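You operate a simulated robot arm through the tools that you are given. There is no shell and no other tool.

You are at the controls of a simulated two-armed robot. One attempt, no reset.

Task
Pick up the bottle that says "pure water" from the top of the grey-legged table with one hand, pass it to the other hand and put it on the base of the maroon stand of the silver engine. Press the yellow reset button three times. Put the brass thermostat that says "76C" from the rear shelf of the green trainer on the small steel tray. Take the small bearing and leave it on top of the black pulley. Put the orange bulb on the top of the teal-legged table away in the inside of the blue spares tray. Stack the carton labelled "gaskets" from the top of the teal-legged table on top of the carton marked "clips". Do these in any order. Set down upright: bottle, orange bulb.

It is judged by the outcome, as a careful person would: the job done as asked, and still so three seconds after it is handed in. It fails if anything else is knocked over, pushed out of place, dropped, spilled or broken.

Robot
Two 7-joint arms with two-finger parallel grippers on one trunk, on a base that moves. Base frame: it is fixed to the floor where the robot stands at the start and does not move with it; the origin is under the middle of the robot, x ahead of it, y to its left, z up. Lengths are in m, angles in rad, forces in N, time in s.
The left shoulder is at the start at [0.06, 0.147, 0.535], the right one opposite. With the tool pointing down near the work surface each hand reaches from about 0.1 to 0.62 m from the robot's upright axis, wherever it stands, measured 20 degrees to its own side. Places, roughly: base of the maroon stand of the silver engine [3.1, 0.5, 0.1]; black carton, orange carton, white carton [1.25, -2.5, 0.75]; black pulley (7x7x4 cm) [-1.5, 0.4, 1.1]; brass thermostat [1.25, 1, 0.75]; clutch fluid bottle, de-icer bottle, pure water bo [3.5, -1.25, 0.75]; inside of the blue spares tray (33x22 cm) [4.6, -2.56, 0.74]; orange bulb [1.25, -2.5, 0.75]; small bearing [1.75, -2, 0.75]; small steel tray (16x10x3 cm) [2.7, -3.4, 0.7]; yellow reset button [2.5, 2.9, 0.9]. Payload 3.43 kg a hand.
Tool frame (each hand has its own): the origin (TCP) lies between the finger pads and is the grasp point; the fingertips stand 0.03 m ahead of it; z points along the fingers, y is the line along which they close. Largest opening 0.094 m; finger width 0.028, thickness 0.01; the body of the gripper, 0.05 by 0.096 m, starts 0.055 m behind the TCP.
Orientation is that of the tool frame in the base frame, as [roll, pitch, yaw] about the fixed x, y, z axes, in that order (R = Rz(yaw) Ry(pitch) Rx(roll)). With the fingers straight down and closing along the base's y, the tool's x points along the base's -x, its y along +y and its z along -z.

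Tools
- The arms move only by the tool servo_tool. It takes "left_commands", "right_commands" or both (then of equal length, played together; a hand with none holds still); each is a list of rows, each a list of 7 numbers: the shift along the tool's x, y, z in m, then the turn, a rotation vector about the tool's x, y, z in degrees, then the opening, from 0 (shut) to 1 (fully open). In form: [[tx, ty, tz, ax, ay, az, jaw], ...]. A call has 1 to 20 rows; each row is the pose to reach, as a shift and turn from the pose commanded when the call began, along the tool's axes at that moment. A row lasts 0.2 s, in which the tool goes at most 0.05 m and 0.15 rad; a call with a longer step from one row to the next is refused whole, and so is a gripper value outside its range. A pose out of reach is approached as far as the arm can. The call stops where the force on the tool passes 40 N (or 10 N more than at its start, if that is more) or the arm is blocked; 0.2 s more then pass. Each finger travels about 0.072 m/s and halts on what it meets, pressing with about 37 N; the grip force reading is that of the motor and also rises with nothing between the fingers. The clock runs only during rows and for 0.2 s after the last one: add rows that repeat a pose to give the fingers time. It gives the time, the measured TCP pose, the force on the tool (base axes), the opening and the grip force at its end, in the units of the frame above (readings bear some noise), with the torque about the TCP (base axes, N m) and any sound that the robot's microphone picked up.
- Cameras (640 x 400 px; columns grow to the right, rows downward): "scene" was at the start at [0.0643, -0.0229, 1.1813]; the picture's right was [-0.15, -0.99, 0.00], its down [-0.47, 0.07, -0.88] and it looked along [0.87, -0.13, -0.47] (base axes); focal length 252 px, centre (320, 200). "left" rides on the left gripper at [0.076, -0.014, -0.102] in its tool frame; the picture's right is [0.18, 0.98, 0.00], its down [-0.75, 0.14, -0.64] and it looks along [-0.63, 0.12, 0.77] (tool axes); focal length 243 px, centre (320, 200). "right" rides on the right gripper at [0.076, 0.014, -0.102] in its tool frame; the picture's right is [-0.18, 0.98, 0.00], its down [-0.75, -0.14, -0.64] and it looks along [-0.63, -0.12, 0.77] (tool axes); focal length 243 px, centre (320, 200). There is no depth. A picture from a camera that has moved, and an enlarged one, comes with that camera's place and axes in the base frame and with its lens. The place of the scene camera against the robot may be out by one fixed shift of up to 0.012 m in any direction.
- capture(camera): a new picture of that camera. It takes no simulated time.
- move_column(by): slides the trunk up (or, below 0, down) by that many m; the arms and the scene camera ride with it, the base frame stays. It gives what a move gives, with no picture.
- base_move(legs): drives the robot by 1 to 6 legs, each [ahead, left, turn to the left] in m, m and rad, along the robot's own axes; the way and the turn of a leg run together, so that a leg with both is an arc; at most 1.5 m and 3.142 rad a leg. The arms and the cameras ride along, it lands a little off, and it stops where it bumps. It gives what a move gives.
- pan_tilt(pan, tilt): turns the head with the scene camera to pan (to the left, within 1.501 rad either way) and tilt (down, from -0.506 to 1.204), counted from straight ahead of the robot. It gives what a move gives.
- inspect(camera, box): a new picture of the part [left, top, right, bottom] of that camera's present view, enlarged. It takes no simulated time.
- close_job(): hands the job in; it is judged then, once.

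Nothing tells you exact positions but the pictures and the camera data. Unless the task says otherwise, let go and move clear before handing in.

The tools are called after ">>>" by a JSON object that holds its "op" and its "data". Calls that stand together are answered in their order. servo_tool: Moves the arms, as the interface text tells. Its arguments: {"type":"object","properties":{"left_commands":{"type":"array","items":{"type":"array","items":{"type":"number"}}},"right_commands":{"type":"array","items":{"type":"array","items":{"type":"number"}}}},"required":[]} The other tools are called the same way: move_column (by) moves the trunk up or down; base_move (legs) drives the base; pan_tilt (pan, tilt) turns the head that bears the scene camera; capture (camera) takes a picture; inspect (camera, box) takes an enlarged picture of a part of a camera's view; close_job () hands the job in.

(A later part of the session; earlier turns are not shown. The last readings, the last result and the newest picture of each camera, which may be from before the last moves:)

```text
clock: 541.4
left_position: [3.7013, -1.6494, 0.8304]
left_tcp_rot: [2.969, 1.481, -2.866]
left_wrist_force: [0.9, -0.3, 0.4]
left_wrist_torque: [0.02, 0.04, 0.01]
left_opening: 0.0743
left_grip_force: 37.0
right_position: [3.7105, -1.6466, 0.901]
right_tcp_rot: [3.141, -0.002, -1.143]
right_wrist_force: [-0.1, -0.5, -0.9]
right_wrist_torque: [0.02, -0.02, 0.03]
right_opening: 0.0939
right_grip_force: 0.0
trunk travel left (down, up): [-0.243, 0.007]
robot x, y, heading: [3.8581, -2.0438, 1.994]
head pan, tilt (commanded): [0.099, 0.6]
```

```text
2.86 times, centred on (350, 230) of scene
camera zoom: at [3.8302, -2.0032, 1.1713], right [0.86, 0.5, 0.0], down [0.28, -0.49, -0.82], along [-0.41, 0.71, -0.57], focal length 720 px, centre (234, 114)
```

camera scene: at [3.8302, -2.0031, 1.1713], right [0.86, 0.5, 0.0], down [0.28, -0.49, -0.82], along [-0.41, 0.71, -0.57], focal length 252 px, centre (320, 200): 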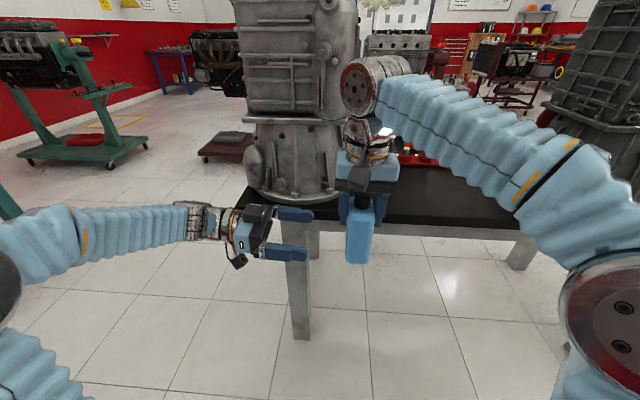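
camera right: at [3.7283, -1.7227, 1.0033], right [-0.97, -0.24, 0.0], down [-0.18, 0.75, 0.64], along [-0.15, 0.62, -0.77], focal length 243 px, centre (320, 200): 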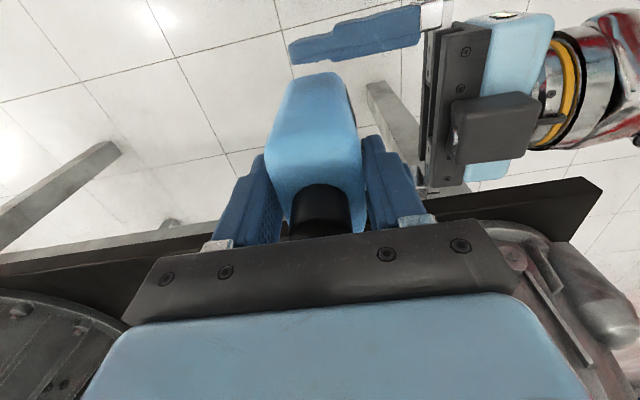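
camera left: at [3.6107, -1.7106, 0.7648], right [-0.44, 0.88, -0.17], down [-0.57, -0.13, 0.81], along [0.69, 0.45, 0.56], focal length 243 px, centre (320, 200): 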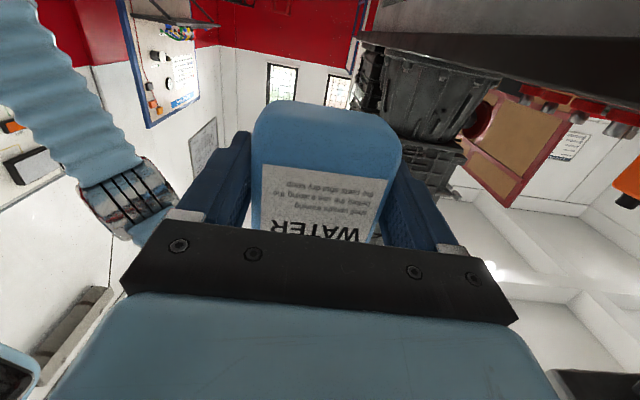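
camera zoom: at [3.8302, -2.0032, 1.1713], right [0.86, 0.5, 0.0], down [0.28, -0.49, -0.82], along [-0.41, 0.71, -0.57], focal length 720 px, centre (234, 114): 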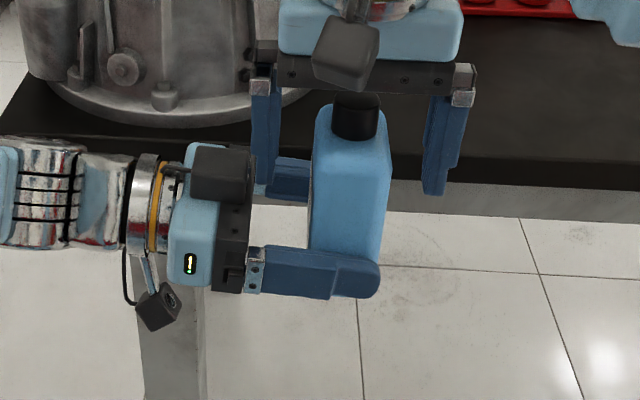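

The right jaw is open. I'll raise the right hand slowly and confirm the bottle stays with the left.

>>> {"op": "servo_tool", "data": {"right_commands": [[0, 0, -0.01, 0, 0, 0, 0.95], [0, 0, -0.025, 0, 0, 0, 0.95], [0, 0, -0.04, 0, 0, 0, 0.95]]}}

>>> {"op": "inspect", "data": {"camera": "scene", "box": [270, 140, 430, 300]}}

```text
clock: 542.2
left_position: [3.7017, -1.6492, 0.831]
left_tcp_rot: [2.972, 1.482, -2.864]
left_wrist_force: [0.5, 0.7, -0.4]
left_wrist_torque: [0.0, 0.04, -0.01]
left_opening: 0.0746
left_grip_force: 37.0
right_position: [3.7098, -1.6476, 0.9419]
right_tcp_rot: [3.14, -0.001, -1.143]
right_wrist_force: [-0.6, -0.1, -0.4]
right_wrist_torque: [0.02, 0.0, -0.01]
right_opening: 0.0891
right_grip_force: 0.1
trunk travel left (down, up): [-0.243, 0.007]
robot x, y, heading: [3.8524, -2.0428, 1.996]
head pan, tilt (commanded): [0.099, 0.6]
```

```text
2.50 times, centred on (350, 220) of scene
camera zoom: at [3.8302, -2.0032, 1.1713], right [0.86, 0.5, 0.0], down [0.28, -0.49, -0.82], along [-0.41, 0.71, -0.57], focal length 630 px, centre (245, 150)
```

zoom: 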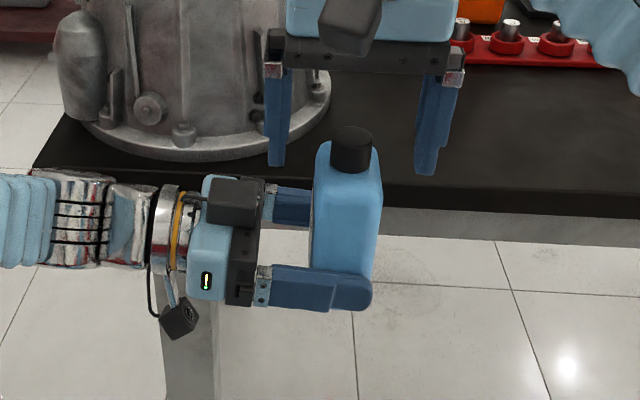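

The bottle is firmly in the left hand. I'll lower the left hand by 7 cm to clear the right fingers, then retract the right hand to the right.

>>> {"op": "servo_tool", "data": {"left_commands": [[0.01, 0, 0, 0, 0, 0, 0], [0.02, 0, 0, 0, 0, 0, 0], [0.03, 0, 0, 0, 0, 0, 0], [0.04, 0, 0, 0, 0, 0, 0], [0.05, 0, 0, 0, 0, 0, 0], [0.06, 0, 0, 0, 0, 0, 0], [0.07, 0, 0, 0, 0, 0, 0], [0.08, 0, 0, 0, 0, 0, 0]]}}

>>> {"op": "servo_tool", "data": {"right_commands": [[0.02, -0.02, 0, 0, 0, 0, 0.8], [0.04, -0.05, 0, 0, 0, 0, 0.7], [0.07, -0.08, 0, 0, 0, 0, 0.6], [0.1, -0.11, 0, 0, 0, 0, 0.6], [0.13, -0.14, 0, 0, 0, 0, 0.6], [0.16, -0.15, 0.03, 0, 0, 0, 0.6], [0.18, -0.15, 0.07, 0, 0, 0, 0.6], [0.19, -0.15, 0.11, 0, 0, 0, 0.6], [0.2, -0.15, 0.15, 0, 0, 0, 0.6], [0.2, -0.15, 0.19, 0, 0, 0, 0.6], [0.2, -0.15, 0.23, 0, 0, 0, 0.6]]}}

>>> {"op": "capture", "data": {"camera": "scene"}}

>>> {"op": "capture", "data": {"camera": "left"}}

```text
clock: 544.0
left_position: [3.6952, -1.6513, 0.7511]
left_tcp_rot: [2.975, 1.483, -2.86]
left_wrist_force: [-0.4, 0.6, 0.2]
left_wrist_torque: [-0.03, 0.04, 0.0]
left_opening: 0.0743
left_grip_force: 37.1
right_position: [3.7095, -1.647, 0.9423]
right_tcp_rot: [3.14, -0.003, -1.144]
right_wrist_force: [-0.1, -0.2, 0.1]
right_wrist_torque: [0.02, -0.01, 0.01]
right_opening: 0.0894
right_grip_force: 0.1
trunk travel left (down, up): [-0.243, 0.007]
robot x, y, heading: [3.8588, -2.0422, 2.003]
head pan, tilt (commanded): [0.099, 0.6]
```

```text
clock: 546.4
left_position: [3.6953, -1.6507, 0.7507]
left_tcp_rot: [2.97, 1.482, -2.868]
left_wrist_force: [-0.3, 0.6, -0.2]
left_wrist_torque: [-0.01, 0.01, 0.0]
left_opening: 0.0745
left_grip_force: 36.4
right_position: [3.9291, -1.7684, 0.7113]
right_tcp_rot: [3.138, 0.0, -1.142]
right_wrist_force: [-0.1, -1.1, 0.6]
right_wrist_torque: [0.02, -0.02, 0.01]
right_opening: 0.0563
right_grip_force: 0.1
trunk travel left (down, up): [-0.243, 0.007]
robot x, y, heading: [3.8568, -2.0438, 1.995]
head pan, tilt (commanded): [0.099, 0.6]
```

```text
taken
camera scene: at [3.8303, -2.0033, 1.1713], right [0.86, 0.5, 0.0], down [0.28, -0.49, -0.82], along [-0.41, 0.71, -0.57], focal length 252 px, centre (320, 200)
```

scene: 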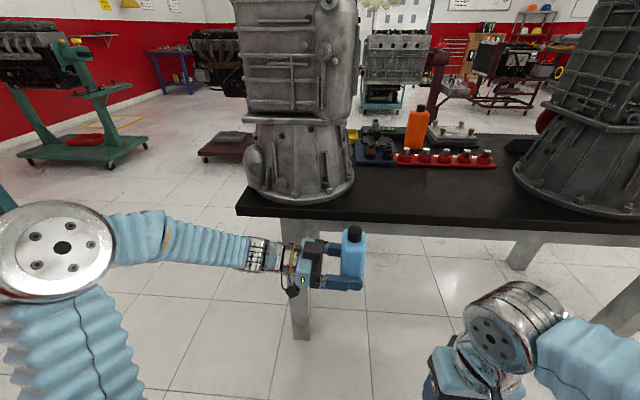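

```text
taken
camera left: at [3.6038, -1.7105, 0.6849], right [-0.44, 0.88, -0.17], down [-0.57, -0.13, 0.81], along [0.69, 0.45, 0.56], focal length 243 px, centre (320, 200)
```

left: 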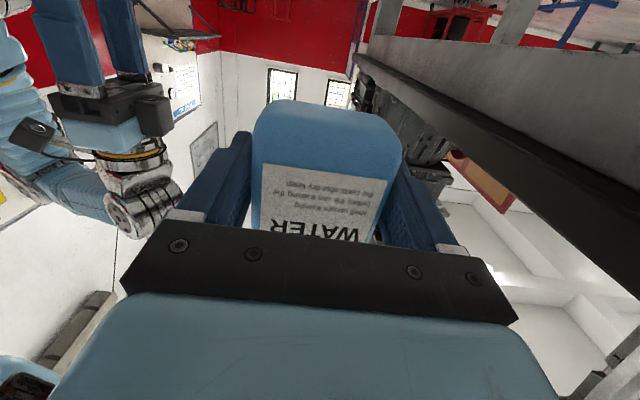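

The bottle has been passed to the left hand. I'll drive west to the gap, north through it, then east along the lane to the silver engine stand's south side.

>>> {"op": "base_move", "data": {"legs": [[0, 0.9, 0], [1.0, 0, 0], [0.6, 0, 0]]}}

>>> {"op": "capture", "data": {"camera": "left"}}

>>> {"op": "pan_tilt", "data": {"pan": -0.7, "tilt": 0.45}}

>>> {"op": "capture", "data": {"camera": "scene"}}

```text
clock: 559.0
left_position: [2.2019, -0.5681, 0.75]
left_tcp_rot: [2.971, 1.483, -2.86]
left_wrist_force: [0.5, -0.5, -0.1]
left_wrist_torque: [0.0, 0.04, -0.01]
left_opening: 0.0742
left_grip_force: 36.7
right_position: [2.4368, -0.6835, 0.7102]
right_tcp_rot: [3.139, -0.003, -1.137]
right_wrist_force: [-0.3, -0.8, 0.2]
right_wrist_torque: [0.0, 0.03, -0.02]
right_opening: 0.0563
right_grip_force: 0.1
trunk travel left (down, up): [-0.243, 0.007]
robot x, y, heading: [2.3689, -0.9608, 2.005]
head pan, tilt (commanded): [0.099, 0.6]
```

```text
taken
camera left: at [2.1117, -0.6278, 0.6849], right [-0.45, 0.88, -0.17], down [-0.57, -0.14, 0.81], along [0.69, 0.46, 0.56], focal length 243 px, centre (320, 200)
```

left: 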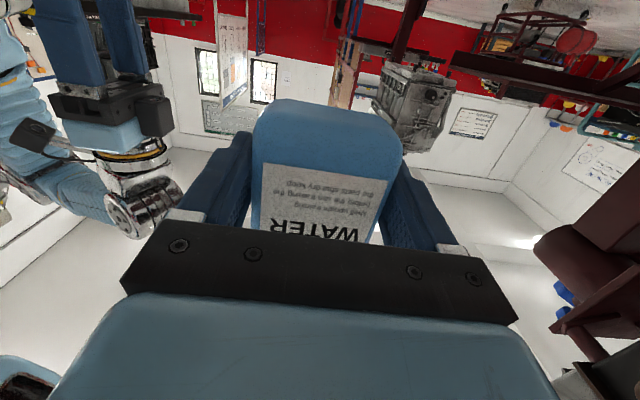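

```text
clock: 560.1
left_position: [2.203, -0.5674, 0.7511]
left_tcp_rot: [2.971, 1.48, -2.857]
left_wrist_force: [-0.8, -0.4, -0.1]
left_wrist_torque: [-0.01, 0.07, 0.0]
left_opening: 0.0739
left_grip_force: 36.7
right_position: [2.437, -0.682, 0.7104]
right_tcp_rot: [3.138, -0.001, -1.135]
right_wrist_force: [-0.6, -0.3, 0.3]
right_wrist_torque: [-0.03, 0.02, -0.01]
right_opening: 0.0565
right_grip_force: 0.0
trunk travel left (down, up): [-0.243, 0.007]
robot x, y, heading: [2.3648, -0.9585, 2.001]
head pan, tilt (commanded): [-0.7, 0.45]
```

```text
taken
camera scene: at [2.4093, -0.9061, 1.1849], right [0.97, -0.26, 0.0], down [-0.11, -0.42, -0.9], along [0.24, 0.87, -0.44], focal length 252 px, centre (320, 200)
```

scene: 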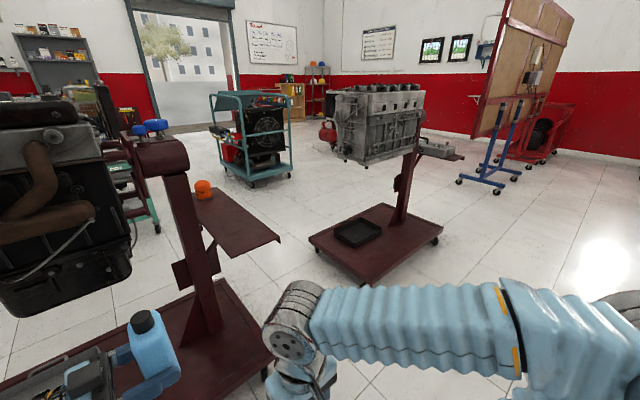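

I can see the silver stand: its base has a black tray in the middle and free area around it. I'll pull the bottle in a little and strafe east to the stand's south side.

>>> {"op": "servo_tool", "data": {"left_commands": [[0, -0.015, 0, 0, 0, 0, 0], [0, -0.03, 0, 0, 0, 0, 0], [0, -0.045, 0, 0, 0, 0, 0], [0, -0.06, 0, 0, 0, 0, 0], [0, -0.07, 0, 0, 0, 0, 0]]}}

>>> {"op": "base_move", "data": {"legs": [[0.04, 0, 0], [0, -1.1, 0]]}}

>>> {"op": "pan_tilt", "data": {"pan": 0.0, "tilt": 0.6}}

>>> {"op": "capture", "data": {"camera": "scene"}}

```text
clock: 561.3
left_position: [2.2338, -0.6304, 0.751]
left_tcp_rot: [2.967, 1.481, -2.863]
left_wrist_force: [0.3, -0.4, 0.6]
left_wrist_torque: [0.0, 0.02, -0.02]
left_opening: 0.0744
left_grip_force: 36.3
right_position: [2.4375, -0.6826, 0.7109]
right_tcp_rot: [3.14, -0.002, -1.138]
right_wrist_force: [0.5, 0.3, 0.0]
right_wrist_torque: [-0.01, -0.02, 0.02]
right_opening: 0.0561
right_grip_force: 0.0
trunk travel left (down, up): [-0.243, 0.007]
robot x, y, heading: [2.3703, -0.9562, 2.003]
head pan, tilt (commanded): [-0.7, 0.45]
```

```text
clock: 567.5
left_position: [3.2238, -0.1278, 0.7494]
left_tcp_rot: [2.971, 1.481, -2.859]
left_wrist_force: [0.3, 0.3, 0.2]
left_wrist_torque: [-0.03, 0.01, 0.03]
left_opening: 0.0746
left_grip_force: 36.7
right_position: [3.4251, -0.182, 0.7104]
right_tcp_rot: [3.139, -0.003, -1.138]
right_wrist_force: [0.0, 0.0, 0.5]
right_wrist_torque: [0.0, 0.0, -0.03]
right_opening: 0.0567
right_grip_force: 0.1
trunk travel left (down, up): [-0.243, 0.007]
robot x, y, heading: [3.359, -0.4604, 2.004]
head pan, tilt (commanded): [-0.7, 0.45]
```

```text
clock: 568.5
left_position: [3.2219, -0.1272, 0.7499]
left_tcp_rot: [2.968, 1.482, -2.859]
left_wrist_force: [0.2, -0.1, -0.1]
left_wrist_torque: [-0.01, 0.0, -0.01]
left_opening: 0.0743
left_grip_force: 37.0
right_position: [3.4267, -0.181, 0.7104]
right_tcp_rot: [3.141, -0.001, -1.14]
right_wrist_force: [0.0, 0.2, -0.2]
right_wrist_torque: [0.0, 0.0, 0.02]
right_opening: 0.0564
right_grip_force: 0.0
trunk travel left (down, up): [-0.243, 0.007]
robot x, y, heading: [3.3583, -0.4562, 2.004]
head pan, tilt (commanded): [0.0, 0.6]
```

```text
taken
camera scene: at [3.3375, -0.4124, 1.1713], right [0.91, 0.42, 0.0], down [0.24, -0.51, -0.83], along [-0.35, 0.75, -0.56], focal length 252 px, centre (320, 200)
```

scene: 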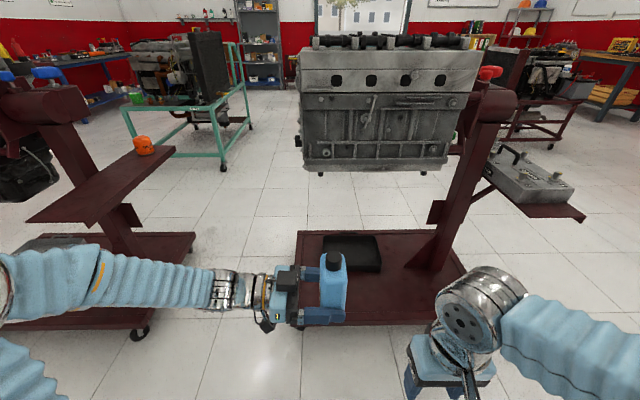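

The silver stand's base is right ahead, its near strip free in front of the black tray, and the engine is well above. I'll zoom on the base edges to check for lips.

>>> {"op": "inspect", "data": {"camera": "scene", "box": [280, 210, 490, 340]}}

>>> {"op": "pan_tilt", "data": {"pan": 0.4, "tilt": 0.9}}

>>> {"op": "capture", "data": {"camera": "scene"}}

```text
3.05 times, centred on (385, 275) of scene
camera zoom: at [3.3375, -0.4124, 1.1713], right [0.91, 0.42, 0.0], down [0.24, -0.51, -0.83], along [-0.35, 0.75, -0.56], focal length 768 px, centre (122, -29)
```

zoom: 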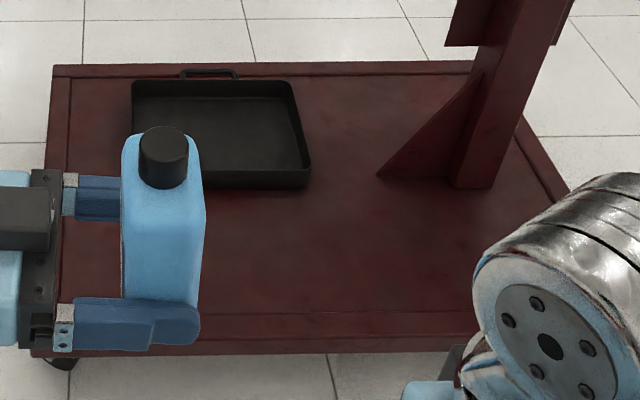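

```text
clock: 569.4
left_position: [3.2225, -0.128, 0.7499]
left_tcp_rot: [2.972, 1.482, -2.858]
left_wrist_force: [0.1, -0.8, 0.8]
left_wrist_torque: [0.0, 0.06, 0.0]
left_opening: 0.0742
left_grip_force: 37.4
right_position: [3.4276, -0.1809, 0.7109]
right_tcp_rot: [3.14, -0.003, -1.137]
right_wrist_force: [-0.2, 0.5, 0.7]
right_wrist_torque: [-0.01, 0.0, -0.01]
right_opening: 0.0561
right_grip_force: 0.0
trunk travel left (down, up): [-0.243, 0.007]
robot x, y, heading: [3.3588, -0.4544, 2.004]
head pan, tilt (commanded): [0.4, 0.901]
```

```text
taken
camera scene: at [3.3187, -0.4418, 1.1466], right [0.67, 0.74, 0.0], down [0.58, -0.53, -0.62], along [-0.46, 0.42, -0.78], focal length 252 px, centre (320, 200)
```

scene: 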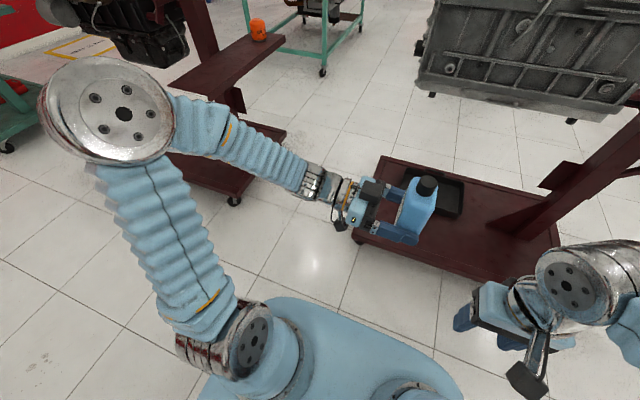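

The base is flat with its south-west corner at about (2.96, 0.10). With this grip the camera hangs below the hand, so I'll set the bottle close to that corner with the hand coming in over the west edge. Moving into position.

>>> {"op": "base_move", "data": {"legs": [[0.25, 0.086, 0]]}}

>>> {"op": "servo_tool", "data": {"left_commands": [[0, 0.015, 0, 0, 0, 0, 0], [0, 0.03, 0, 0, 0, 0, 0], [0, 0.045, 0, 0, 0, 0, 0], [0, 0.06, 0, 0, 0, 0, 0], [0, 0.075, 0, 0, 0, 0, 0], [0, 0.09, 0, 0, 0, 0, 0], [0, 0.105, 0, 0, 0, 0, 0], [0, 0.12, 0, 0, 0, 0, 0]]}}

>>> {"op": "pan_tilt", "data": {"pan": 0.15, "tilt": 0.9}}

>>> {"op": "capture", "data": {"camera": "scene"}}

```text
clock: 571.3
left_position: [3.0395, 0.0628, 0.7513]
left_tcp_rot: [2.971, 1.482, -2.857]
left_wrist_force: [-0.6, 0.1, 0.5]
left_wrist_torque: [-0.02, 0.05, 0.02]
left_opening: 0.0741
left_grip_force: 37.2
right_position: [3.2417, 0.01, 0.711]
right_tcp_rot: [3.14, -0.001, -1.134]
right_wrist_force: [0.1, 0.5, 0.9]
right_wrist_torque: [-0.01, 0.05, 0.0]
right_opening: 0.0563
right_grip_force: 0.0
trunk travel left (down, up): [-0.243, 0.007]
robot x, y, heading: [3.17, -0.2631, 2.007]
head pan, tilt (commanded): [0.4, 0.901]
```

```text
clock: 573.1
left_position: [2.9836, 0.1685, 0.7511]
left_tcp_rot: [2.972, 1.482, -2.853]
left_wrist_force: [-0.2, 0.6, 0.0]
left_wrist_torque: [0.0, 0.03, 0.0]
left_opening: 0.0743
left_grip_force: 36.8
right_position: [3.24, 0.0098, 0.7098]
right_tcp_rot: [3.139, -0.001, -1.133]
right_wrist_force: [-0.3, 0.2, -0.1]
right_wrist_torque: [0.01, -0.02, 0.02]
right_opening: 0.0561
right_grip_force: 0.2
trunk travel left (down, up): [-0.243, 0.007]
robot x, y, heading: [3.1756, -0.2644, 2.007]
head pan, tilt (commanded): [0.4, 0.901]
```

```text
clock: 573.9
left_position: [2.9845, 0.1689, 0.7523]
left_tcp_rot: [2.973, 1.48, -2.855]
left_wrist_force: [0.1, -0.8, -0.9]
left_wrist_torque: [-0.03, 0.02, -0.01]
left_opening: 0.0742
left_grip_force: 36.6
right_position: [3.2423, 0.0102, 0.7115]
right_tcp_rot: [3.141, -0.003, -1.133]
right_wrist_force: [-0.7, -0.2, 0.3]
right_wrist_torque: [-0.03, 0.03, 0.01]
right_opening: 0.0563
right_grip_force: 0.0
trunk travel left (down, up): [-0.243, 0.007]
robot x, y, heading: [3.1735, -0.27, 2.012]
head pan, tilt (commanded): [0.15, 0.901]
```

```text
taken
camera scene: at [3.149, -0.2393, 1.1465], right [0.83, 0.55, 0.0], down [0.43, -0.65, -0.62], along [-0.34, 0.52, -0.78], focal length 252 px, centre (320, 200)
```

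scene: 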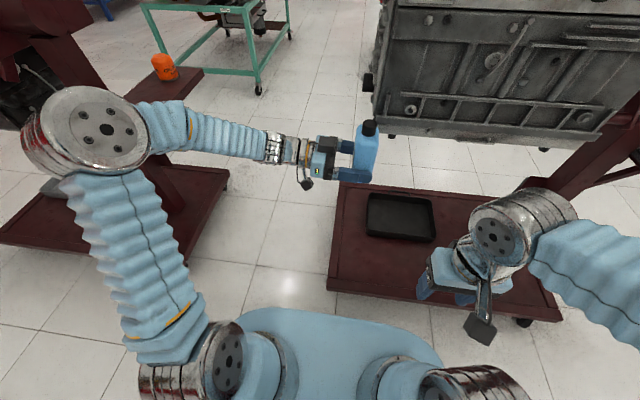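

The bottle is over the base's south-west corner, clear of the engine. I'll lower the trunk by 0.24 m and check.

>>> {"op": "move_column", "data": {"by": -0.24}}

>>> {"op": "servo_tool", "data": {"left_commands": [[0, 0.008, 0.004, 0, 0, 0, 0], [0, 0.016, 0.008, 0, 0, 0, 0], [0, 0.022, 0.01, 0, 0, 0, 0], [0.015, 0.022, 0.01, 0, 0, 0, 0], [0.03, 0.022, 0.01, 0, 0, 0, 0], [0.045, 0.022, 0.01, 0, 0, 0, 0], [0.06, 0.022, 0.01, 0, 0, 0, 0], [0.075, 0.022, 0.01, 0, 0, 0, 0], [0.09, 0.022, 0.01, 0, 0, 0, 0], [0.105, 0.022, 0.01, 0, 0, 0, 0], [0.12, 0.022, 0.01, 0, 0, 0, 0]]}}

>>> {"op": "capture", "data": {"camera": "scene"}}

>>> {"op": "capture", "data": {"camera": "left"}}

```text
clock: 576.4
left_position: [2.9852, 0.1703, 0.5106]
left_tcp_rot: [2.972, 1.483, -2.856]
left_wrist_force: [0.2, 0.1, -0.2]
left_wrist_torque: [-0.06, 0.04, 0.03]
left_opening: 0.074
left_grip_force: 37.0
right_position: [3.2411, 0.01, 0.4716]
right_tcp_rot: [3.141, -0.002, -1.134]
right_wrist_force: [0.0, 0.3, -0.5]
right_wrist_torque: [0.01, 0.02, 0.01]
right_opening: 0.0566
right_grip_force: 0.1
trunk travel left (down, up): [-0.003, 0.247]
robot x, y, heading: [3.1749, -0.2609, 2.013]
head pan, tilt (commanded): [0.15, 0.901]
```

```text
clock: 578.8
left_position: [2.9746, 0.191, 0.3911]
left_tcp_rot: [2.966, 1.481, -2.862]
left_wrist_force: [0.2, 0.1, 0.7]
left_wrist_torque: [0.01, 0.02, 0.01]
left_opening: 0.0744
left_grip_force: 37.4
right_position: [3.241, 0.0091, 0.4716]
right_tcp_rot: [3.141, 0.0, -1.132]
right_wrist_force: [0.1, -0.6, 0.2]
right_wrist_torque: [-0.01, -0.01, 0.0]
right_opening: 0.0565
right_grip_force: 0.0
trunk travel left (down, up): [-0.003, 0.247]
robot x, y, heading: [3.1752, -0.2656, 2.012]
head pan, tilt (commanded): [0.15, 0.901]
```

```text
taken
camera scene: at [3.1491, -0.2394, 0.9066], right [0.83, 0.55, 0.0], down [0.43, -0.65, -0.62], along [-0.34, 0.52, -0.78], focal length 252 px, centre (320, 200)
```

scene: 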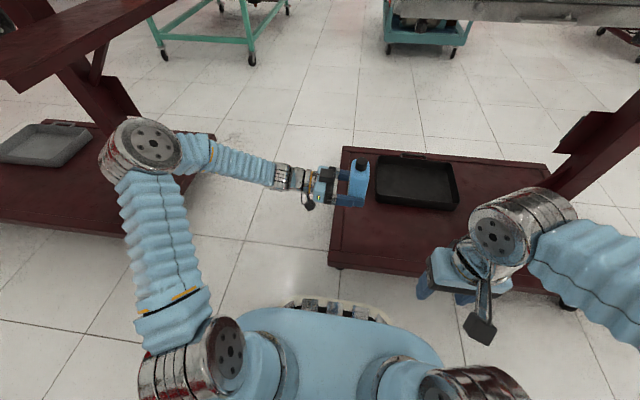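

```text
taken
camera left: at [2.8837, 0.131, 0.3252], right [-0.45, 0.88, -0.17], down [-0.57, -0.14, 0.81], along [0.69, 0.46, 0.56], focal length 243 px, centre (320, 200)
```

left: 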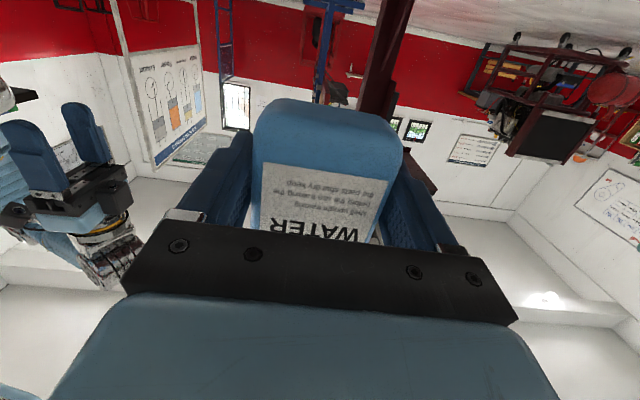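

Descending straight toward the base, compensating for the small tool tilt. I'll go another 15 cm and inspect.

>>> {"op": "servo_tool", "data": {"left_commands": [[0.015, 0, 0.002, 0, 0, 0, 0], [0.03, 0, 0.004, 0, 0, 0, 0], [0.045, 0, 0.006, 0, 0, 0, 0], [0.06, 0, 0.008, 0, 0, 0, 0], [0.075, 0, 0.01, 0, 0, 0, 0], [0.09, 0, 0.012, 0, 0, 0, 0], [0.105, 0, 0.015, 0, 0, 0, 0], [0.12, 0, 0.018, 0, 0, 0, 0], [0.135, 0, 0.02, 0, 0, 0, 0], [0.15, 0, 0.022, 0, 0, 0, 0], [0.165, 0, 0.024, 0, 0, 0, 0], [0.18, 0, 0.026, 0, 0, 0, 0]]}}

>>> {"op": "inspect", "data": {"camera": "scene", "box": [270, 130, 470, 300]}}

>>> {"op": "capture", "data": {"camera": "left"}}

```text
clock: 581.4
left_position: [2.9823, 0.1969, 0.2104]
left_tcp_rot: [2.972, 1.483, -2.855]
left_wrist_force: [0.0, 0.2, 0.1]
left_wrist_torque: [-0.04, 0.02, 0.0]
left_opening: 0.0743
left_grip_force: 36.6
right_position: [3.2412, 0.0104, 0.4721]
right_tcp_rot: [3.141, -0.003, -1.133]
right_wrist_force: [0.5, 0.1, 0.4]
right_wrist_torque: [-0.01, 0.02, -0.01]
right_opening: 0.0563
right_grip_force: 0.0
trunk travel left (down, up): [-0.003, 0.247]
robot x, y, heading: [3.1765, -0.2648, 2.011]
head pan, tilt (commanded): [0.15, 0.901]
```

```text
2.35 times, centred on (370, 215) of scene
camera zoom: at [3.1491, -0.2394, 0.9066], right [0.83, 0.55, 0.0], down [0.43, -0.65, -0.62], along [-0.34, 0.52, -0.78], focal length 593 px, centre (202, 165)
```

zoom: 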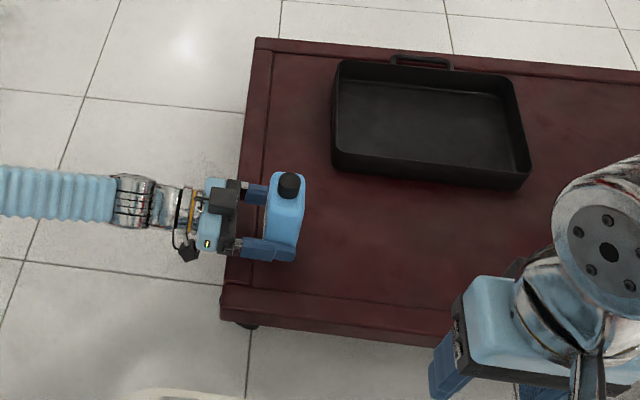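

```text
taken
camera left: at [2.8914, 0.1375, 0.1434], right [-0.45, 0.88, -0.17], down [-0.57, -0.14, 0.81], along [0.69, 0.46, 0.56], focal length 243 px, centre (320, 200)
```

left: 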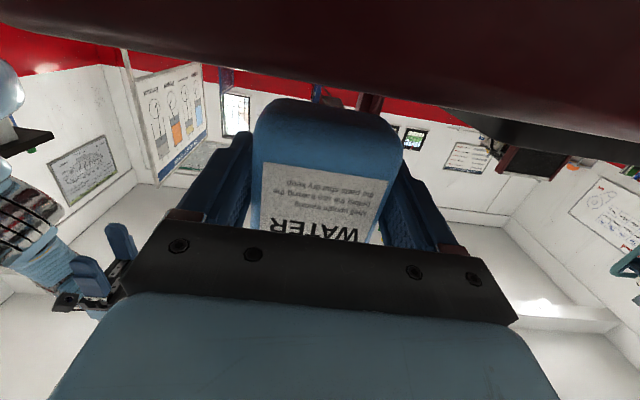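

The hand camera hangs just outside the west edge and the bottle is over the corner area. Lowering further, then in small steps to feel contact.

>>> {"op": "servo_tool", "data": {"left_commands": [[0.012, 0, 0.001, 0, 0, 0, 0], [0.024, 0, 0.002, 0, 0, 0, 0], [0.036, 0, 0.003, 0, 0, 0, 0], [0.045, 0, 0.004, 0, 0, 0, 0]]}}

>>> {"op": "inspect", "data": {"camera": "scene", "box": [310, 160, 400, 270]}}

>>> {"op": "capture", "data": {"camera": "left"}}

```text
clock: 582.4
left_position: [2.9827, 0.1988, 0.1718]
left_tcp_rot: [2.969, 1.496, -2.859]
left_wrist_force: [-6.7, -8.7, 21.6]
left_wrist_torque: [-1.93, 0.91, -0.18]
left_opening: 0.0745
left_grip_force: 37.3
right_position: [3.241, 0.0099, 0.4715]
right_tcp_rot: [3.14, 0.0, -1.133]
right_wrist_force: [0.9, 1.1, 0.6]
right_wrist_torque: [0.0, 0.03, 0.0]
right_opening: 0.0567
right_grip_force: 0.0
trunk travel left (down, up): [-0.003, 0.247]
robot x, y, heading: [3.1726, -0.2643, 2.009]
head pan, tilt (commanded): [0.15, 0.901]
stopped in row 4 (left hand): the force on the tool passed its limit at 53 N (the readings are from after the stop); the commanded pose is now the measured one
```

```text
3.64 times, centred on (355, 215) of scene
camera zoom: at [3.1494, -0.2403, 0.9065], right [0.83, 0.55, 0.0], down [0.43, -0.65, -0.62], along [-0.34, 0.52, -0.78], focal length 916 px, centre (193, 146)
```

zoom: 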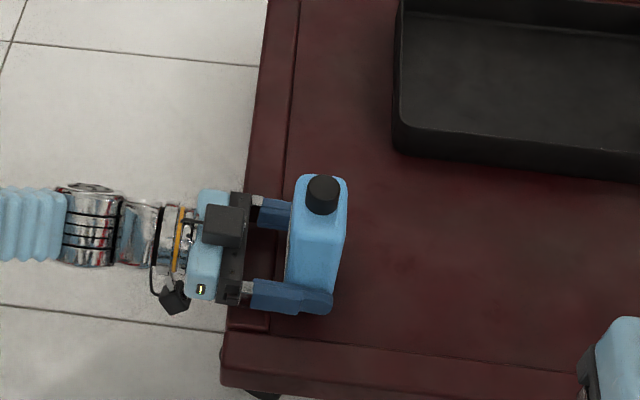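

```text
taken
camera left: at [2.8925, 0.139, 0.1046], right [-0.44, 0.88, -0.17], down [-0.58, -0.14, 0.8], along [0.68, 0.45, 0.57], focal length 243 px, centre (320, 200)
```

left: 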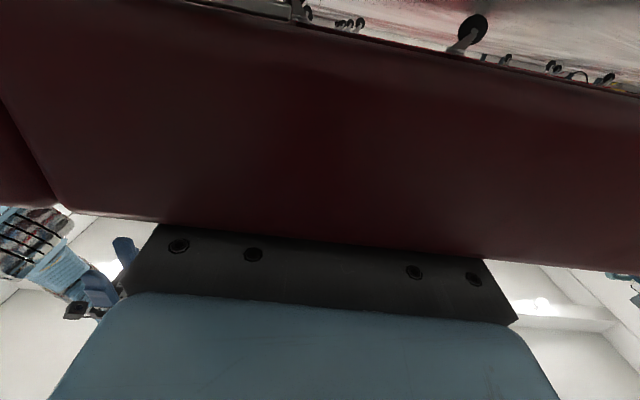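

The gripper body met a raised rim on the west edge before the bottle reached the panel. I'll lift off, back away, and use the right hand to steady the bottle's top while the left re-grips about 2 cm higher.

>>> {"op": "servo_tool", "data": {"left_commands": [[-0.01, 0, 0, 0, 0, 0, 0], [-0.025, 0, 0, 0, 0, 0, 0], [-0.04, 0, 0, 0, 0, 0, 0], [-0.06, 0, 0, 0, 0, 0, 0], [-0.08, 0, 0, 0, 0, 0, 0], [-0.1, 0, 0, 0, 0, 0, 0], [-0.12, 0, 0, 0, 0, 0, 0], [-0.14, 0, 0, 0, 0, 0, 0], [-0.16, 0, 0, 0, 0, 0, 0], [-0.18, 0, 0, 0, 0, 0, 0], [-0.2, 0, 0, 0, 0, 0, 0]]}}

>>> {"op": "inspect", "data": {"camera": "scene", "box": [270, 130, 470, 300]}}

>>> {"op": "capture", "data": {"camera": "left"}}

```text
clock: 584.8
left_position: [2.9973, 0.2033, 0.3698]
left_tcp_rot: [2.985, 1.491, -2.843]
left_wrist_force: [0.3, 0.6, 0.4]
left_wrist_torque: [-0.01, 0.07, -0.03]
left_opening: 0.0741
left_grip_force: 37.3
right_position: [3.2414, 0.0099, 0.4718]
right_tcp_rot: [3.139, -0.002, -1.134]
right_wrist_force: [-0.9, -0.2, 0.7]
right_wrist_torque: [0.02, -0.01, 0.01]
right_opening: 0.0565
right_grip_force: 0.1
trunk travel left (down, up): [-0.003, 0.247]
robot x, y, heading: [3.1729, -0.2667, 2.005]
head pan, tilt (commanded): [0.15, 0.901]
```

```text
2.35 times, centred on (370, 215) of scene
camera zoom: at [3.149, -0.2394, 0.9065], right [0.83, 0.55, 0.0], down [0.43, -0.65, -0.62], along [-0.34, 0.52, -0.78], focal length 593 px, centre (202, 165)
```

zoom: 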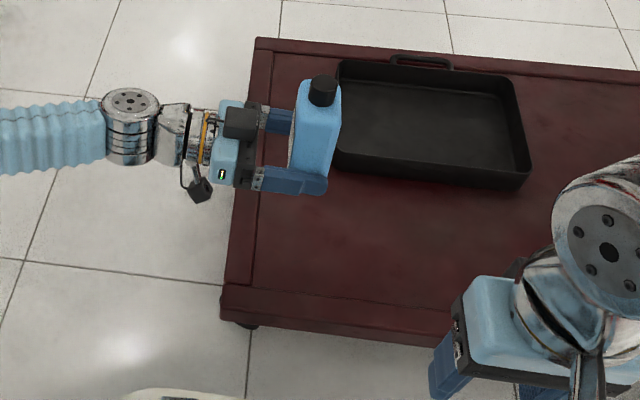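

```text
taken
camera left: at [2.9074, 0.143, 0.3019], right [-0.44, 0.88, -0.17], down [-0.58, -0.14, 0.8], along [0.68, 0.46, 0.57], focal length 243 px, centre (320, 200)
```

left: 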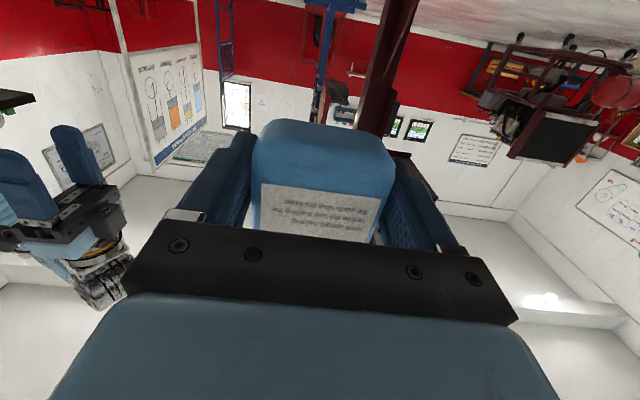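

On inspection, the bottle did touch: the base top is at about z 0.16 and the bottle slid up ~3 cm in the grip, so its bottom is now just above the fingers' lower edge. That is fine for placing; I'll re-lower slightly further west so the palm clears the edge.

>>> {"op": "servo_tool", "data": {"left_commands": [[0.02, 0, -0.004, 0, 0, 0, 0], [0.04, 0, -0.008, 0, 0, 0, 0], [0.06, 0, -0.012, 0, 0, 0, 0], [0.08, 0, -0.012, 0, 0, 0, 0], [0.1, 0, -0.012, 0, 0, 0, 0], [0.12, 0, -0.012, 0, 0, 0, 0], [0.14, 0, -0.012, 0, 0, 0, 0], [0.155, 0, -0.012, 0, 0, 0, 0], [0.165, 0, -0.012, 0, 0, 0, 0], [0.173, 0, -0.012, 0, 0, 0, 0], [0.178, 0, -0.012, 0, 0, 0, 0]]}}

>>> {"op": "capture", "data": {"camera": "left"}}

>>> {"op": "inspect", "data": {"camera": "scene", "box": [310, 160, 400, 270]}}

```text
clock: 587.2
left_position: [2.9732, 0.1942, 0.1926]
left_tcp_rot: [2.979, 1.494, -2.851]
left_wrist_force: [0.0, 0.4, -0.7]
left_wrist_torque: [-0.03, 0.03, 0.0]
left_opening: 0.0742
left_grip_force: 36.7
right_position: [3.2422, 0.0088, 0.4704]
right_tcp_rot: [3.14, -0.001, -1.132]
right_wrist_force: [0.0, 0.0, 0.5]
right_wrist_torque: [0.01, -0.02, 0.0]
right_opening: 0.0565
right_grip_force: 0.2
trunk travel left (down, up): [-0.003, 0.247]
robot x, y, heading: [3.1749, -0.2649, 2.004]
head pan, tilt (commanded): [0.15, 0.901]
```

```text
taken
camera left: at [2.8828, 0.134, 0.1253], right [-0.44, 0.88, -0.17], down [-0.58, -0.14, 0.8], along [0.68, 0.46, 0.57], focal length 243 px, centre (320, 200)
```

left: 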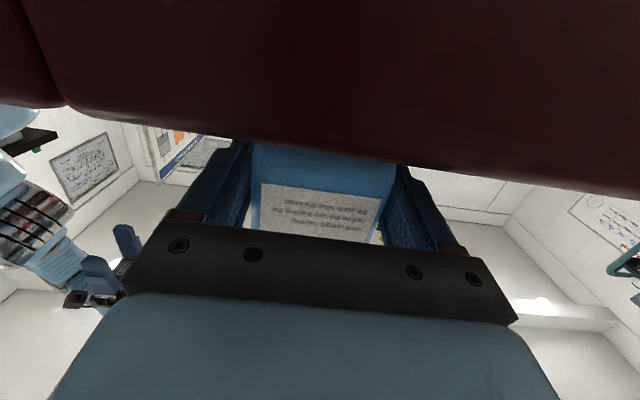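

```text
3.64 times, centred on (355, 215) of scene
camera zoom: at [3.149, -0.2394, 0.9065], right [0.83, 0.55, 0.0], down [0.43, -0.65, -0.62], along [-0.34, 0.52, -0.78], focal length 916 px, centre (193, 146)
```

zoom: 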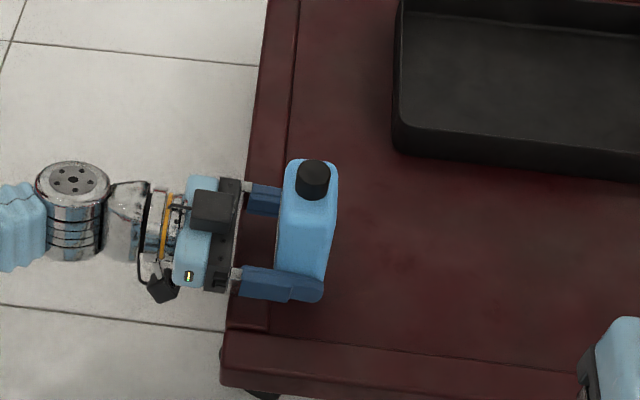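

The west border strip may or may not be raised. I'll lower gently to contact, and watch how the bottle sits.

>>> {"op": "servo_tool", "data": {"left_commands": [[0.003, 0, 0, 0, 0, 0, 0], [0.006, 0, 0, 0, 0, 0, 0], [0.009, 0, 0, 0, 0, 0, 0]]}}

>>> {"op": "servo_tool", "data": {"left_commands": [[0.002, 0, 0, 0, 0, 0, 0], [0.004, 0, 0, 0, 0, 0, 0]]}}

```text
clock: 588.0
left_position: [2.9727, 0.1933, 0.1835]
left_tcp_rot: [2.977, 1.493, -2.851]
left_wrist_force: [-0.5, 0.2, 0.7]
left_wrist_torque: [0.0, 0.06, 0.0]
left_opening: 0.0742
left_grip_force: 36.9
right_position: [3.2416, 0.0102, 0.4701]
right_tcp_rot: [3.139, -0.002, -1.134]
right_wrist_force: [-0.1, -0.2, -0.4]
right_wrist_torque: [0.01, 0.0, 0.0]
right_opening: 0.0564
right_grip_force: 0.1
trunk travel left (down, up): [-0.003, 0.247]
robot x, y, heading: [3.1748, -0.2674, 2.012]
head pan, tilt (commanded): [0.15, 0.901]
```

```text
clock: 588.6
left_position: [2.9712, 0.194, 0.1793]
left_tcp_rot: [2.977, 1.492, -2.85]
left_wrist_force: [-0.6, 0.2, 0.2]
left_wrist_torque: [0.0, 0.05, 0.0]
left_opening: 0.0742
left_grip_force: 37.6
right_position: [3.2409, 0.0094, 0.471]
right_tcp_rot: [3.139, -0.001, -1.134]
right_wrist_force: [-0.7, -0.9, -0.1]
right_wrist_torque: [-0.01, 0.02, 0.01]
right_opening: 0.0562
right_grip_force: 0.1
trunk travel left (down, up): [-0.003, 0.247]
robot x, y, heading: [3.1768, -0.2632, 2.011]
head pan, tilt (commanded): [0.15, 0.901]
```

>>> {"op": "servo_tool", "data": {"left_commands": [[0.0015, 0, 0, 0, 0, 0, 0], [0.003, 0, 0, 0, 0, 0, 0]]}}

>>> {"op": "servo_tool", "data": {"left_commands": [[0.0015, 0, 0, 0, 0, 0, 0], [0.003, 0, 0, 0, 0, 0, 0]]}}

>>> {"op": "capture", "data": {"camera": "left"}}

>>> {"op": "inspect", "data": {"camera": "scene", "box": [310, 160, 400, 270]}}

```text
clock: 589.2
left_position: [2.9723, 0.1934, 0.1773]
left_tcp_rot: [2.966, 1.493, -2.862]
left_wrist_force: [-1.2, -1.7, 7.1]
left_wrist_torque: [-0.45, 0.02, -0.04]
left_opening: 0.0739
left_grip_force: 36.6
right_position: [3.2422, 0.0096, 0.4709]
right_tcp_rot: [3.14, -0.001, -1.132]
right_wrist_force: [0.4, 0.4, 0.9]
right_wrist_torque: [-0.01, 0.0, 0.02]
right_opening: 0.0565
right_grip_force: 0.1
trunk travel left (down, up): [-0.003, 0.247]
robot x, y, heading: [3.169, -0.2641, 2.005]
head pan, tilt (commanded): [0.15, 0.901]
```

```text
clock: 589.8
left_position: [2.9727, 0.1933, 0.177]
left_tcp_rot: [2.928, 1.495, -2.902]
left_wrist_force: [-3.1, -4.9, 33.3]
left_wrist_torque: [-1.08, 0.2, -0.18]
left_opening: 0.0742
left_grip_force: 36.7
right_position: [3.2412, 0.0099, 0.4725]
right_tcp_rot: [3.141, -0.001, -1.133]
right_wrist_force: [0.0, -0.5, 0.4]
right_wrist_torque: [-0.03, -0.01, 0.01]
right_opening: 0.0564
right_grip_force: 0.1
trunk travel left (down, up): [-0.003, 0.247]
robot x, y, heading: [3.1784, -0.2638, 2.007]
head pan, tilt (commanded): [0.15, 0.901]
```

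```text
taken
camera left: at [2.8823, 0.1342, 0.11], right [-0.44, 0.88, -0.17], down [-0.58, -0.14, 0.8], along [0.68, 0.45, 0.57], focal length 243 px, centre (320, 200)
```

left: 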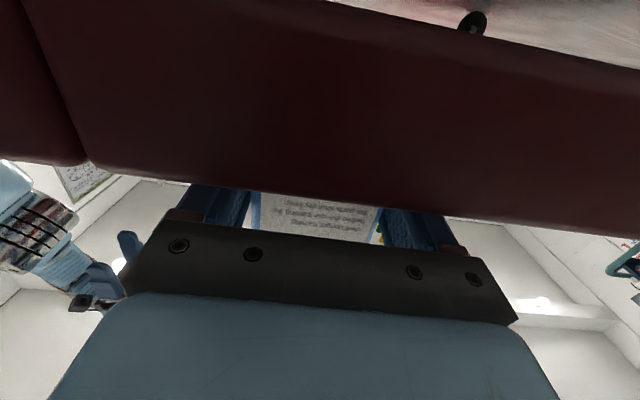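

```text
3.64 times, centred on (355, 215) of scene
camera zoom: at [3.1496, -0.2408, 0.9071], right [0.83, 0.55, 0.0], down [0.43, -0.65, -0.62], along [-0.34, 0.52, -0.78], focal length 916 px, centre (193, 146)
```

zoom: 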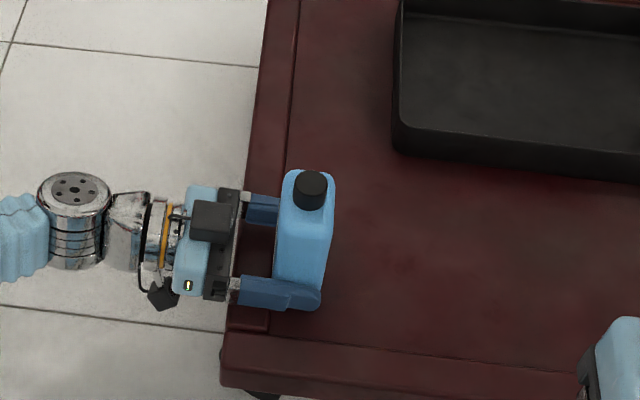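

Contact is on the fingers' lower edge with the bottle's bottom only millimetres above the base. I'll ease up 1 mm and open slightly to let it stand, with the jaws still around it.

>>> {"op": "servo_tool", "data": {"left_commands": [[-0.002, 0, 0, 0, 0, 0, 0], [-0.003, 0, 0, 0, 0, 0, 0], [-0.003, 0, 0, 0, 0, 0, 0.81], [-0.003, 0, 0, 0, 0, 0, 0.83], [-0.003, 0, 0, 0, 0, 0, 0.86], [-0.003, 0, 0, 0, 0, 0, 0.86]]}}

>>> {"op": "inspect", "data": {"camera": "scene", "box": [325, 170, 385, 250]}}

>>> {"op": "capture", "data": {"camera": "left"}}

```text
clock: 591.2
left_position: [2.9718, 0.1928, 0.178]
left_tcp_rot: [2.975, 1.494, -2.856]
left_wrist_force: [-0.1, -0.4, 0.2]
left_wrist_torque: [0.0, -0.01, -0.02]
left_opening: 0.0807
left_grip_force: 0.1
right_position: [3.242, 0.0092, 0.4711]
right_tcp_rot: [-3.141, -0.002, -1.134]
right_wrist_force: [0.0, -0.4, -0.5]
right_wrist_torque: [0.0, -0.01, -0.02]
right_opening: 0.0563
right_grip_force: 0.1
trunk travel left (down, up): [-0.003, 0.247]
robot x, y, heading: [3.1723, -0.2652, 2.007]
head pan, tilt (commanded): [0.15, 0.901]
```

```text
5.00 times, centred on (355, 210) of scene
camera zoom: at [3.1491, -0.2395, 0.9065], right [0.83, 0.55, 0.0], down [0.43, -0.65, -0.62], along [-0.34, 0.52, -0.78], focal length 1260 px, centre (145, 150)
```

zoom: 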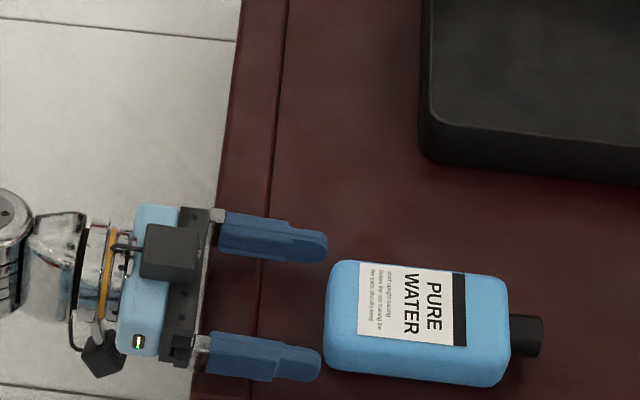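

```text
taken
camera left: at [2.882, 0.1337, 0.1099], right [-0.45, 0.88, -0.17], down [-0.58, -0.14, 0.8], along [0.68, 0.46, 0.57], focal length 243 px, centre (320, 200)
```

left: 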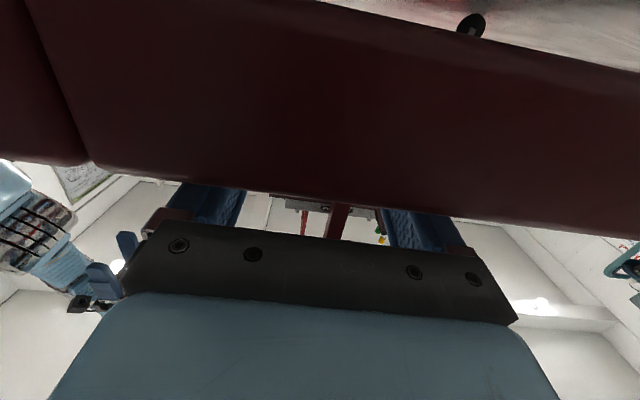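

The bottle tipped over to the east: the border strip is indeed raised and its edge was on it. It is lying on the base, label up, capped. I'll retract the hand, then pick it up from above and turn it upright.

>>> {"op": "servo_tool", "data": {"left_commands": [[0, 0, -0.015, 0, 0, 0, 0.86], [0, 0, -0.03, 0, 0, 0, 0.86], [-0.03, 0, -0.035, 0, 0, 0, 1], [-0.07, 0, -0.035, 0, 0, 0, 1], [-0.11, 0, -0.035, 0, 0, 0, 1], [-0.15, 0, -0.035, 0, 0, 0, 1], [-0.19, 0, -0.035, 0, 0, 0, 1], [-0.23, 0, -0.035, 0, 0, 0, 1]]}}

>>> {"op": "inspect", "data": {"camera": "scene", "box": [300, 150, 460, 280]}}

>>> {"op": "capture", "data": {"camera": "scene"}}

```text
clock: 593.0
left_position: [2.957, 0.1829, 0.4095]
left_tcp_rot: [2.985, 1.491, -2.844]
left_wrist_force: [0.4, 0.0, 0.0]
left_wrist_torque: [-0.03, 0.01, -0.01]
left_opening: 0.0941
left_grip_force: 0.1
right_position: [3.2417, 0.0105, 0.4704]
right_tcp_rot: [3.141, -0.002, -1.132]
right_wrist_force: [-0.7, 0.6, 0.4]
right_wrist_torque: [-0.01, 0.02, -0.02]
right_opening: 0.0564
right_grip_force: 0.0
trunk travel left (down, up): [-0.003, 0.247]
robot x, y, heading: [3.1746, -0.2665, 2.008]
head pan, tilt (commanded): [0.15, 0.901]
```

```text
3.08 times, centred on (380, 215) of scene
camera zoom: at [3.149, -0.2395, 0.9065], right [0.83, 0.55, 0.0], down [0.43, -0.65, -0.62], along [-0.34, 0.52, -0.78], focal length 775 px, centre (135, 154)
```

zoom: 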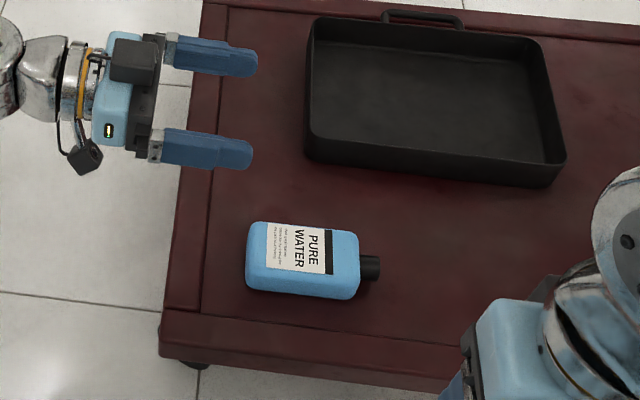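

```text
taken
camera scene: at [3.149, -0.2395, 0.9065], right [0.83, 0.55, 0.0], down [0.43, -0.65, -0.62], along [-0.34, 0.52, -0.78], focal length 252 px, centre (320, 200)
```

scene: 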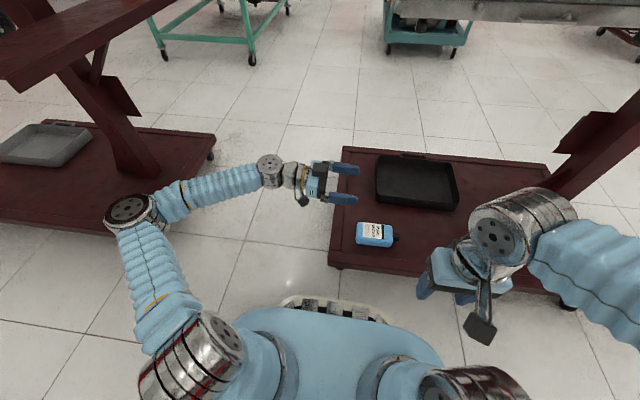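

The bottle lies neatly with its long axis along the base. I'll bring the left hand back to vertical (jaws closing front-to-back) and look down at the bottle.

>>> {"op": "servo_tool", "data": {"left_commands": [[0, 0, 0, 0, 8, 0, 1], [0, 0, 0, 0, 16, 0, 1], [0, 0, 0, 0, 24, 0, 1], [0, 0, 0, 0, 32, 0, 1], [0, 0, 0, 0, 40, 0, 1], [0, 0, 0, 0, 48, 0, 1], [0, 0, 0, 0, 56, 0, 1], [0, 0, 0, 0, 64, 0, 1], [0, 0, 0, 0, 72, 0, 1], [0, 0, 0, 0, 80, 0, 1], [0, 0, 0, 0, 85.4, 0, 1], [0, 0, 0, 0, 85.4, 0, 1]]}}

>>> {"op": "capture", "data": {"camera": "scene"}}

>>> {"op": "capture", "data": {"camera": "left"}}

```text
clock: 595.6
left_position: [2.9571, 0.183, 0.4082]
left_tcp_rot: [3.128, 0.001, -2.688]
left_wrist_force: [-0.1, 0.5, -0.1]
left_wrist_torque: [-0.03, -0.02, 0.01]
left_opening: 0.0941
left_grip_force: 0.0
right_position: [3.2417, 0.0103, 0.4703]
right_tcp_rot: [3.141, -0.002, -1.133]
right_wrist_force: [-0.1, 0.0, 0.4]
right_wrist_torque: [-0.01, 0.0, -0.01]
right_opening: 0.0558
right_grip_force: 0.0
trunk travel left (down, up): [-0.003, 0.247]
robot x, y, heading: [3.1761, -0.2643, 2.008]
head pan, tilt (commanded): [0.15, 0.901]
```

```text
taken
camera scene: at [3.1491, -0.2395, 0.9066], right [0.83, 0.55, 0.0], down [0.43, -0.65, -0.62], along [-0.34, 0.52, -0.78], focal length 252 px, centre (320, 200)
```

scene: 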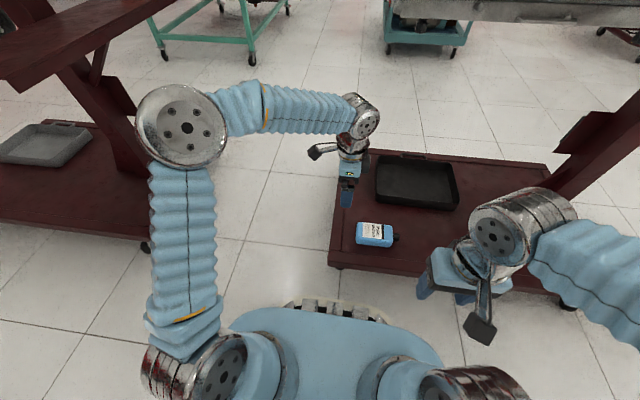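

```text
taken
camera left: at [2.8975, 0.1354, 0.5121], right [-0.6, 0.8, 0.01], down [0.62, 0.45, 0.64], along [0.51, 0.39, -0.76], focal length 243 px, centre (320, 200)
```

left: 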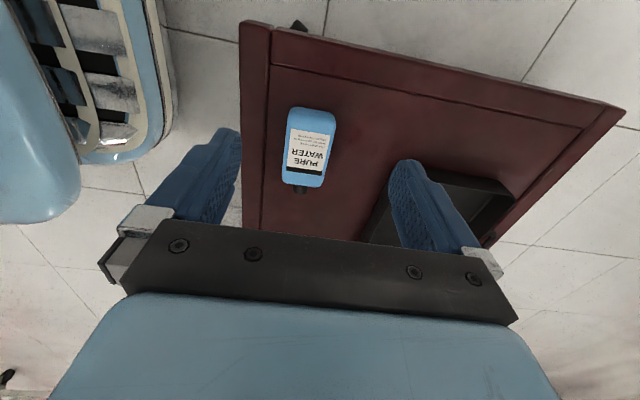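

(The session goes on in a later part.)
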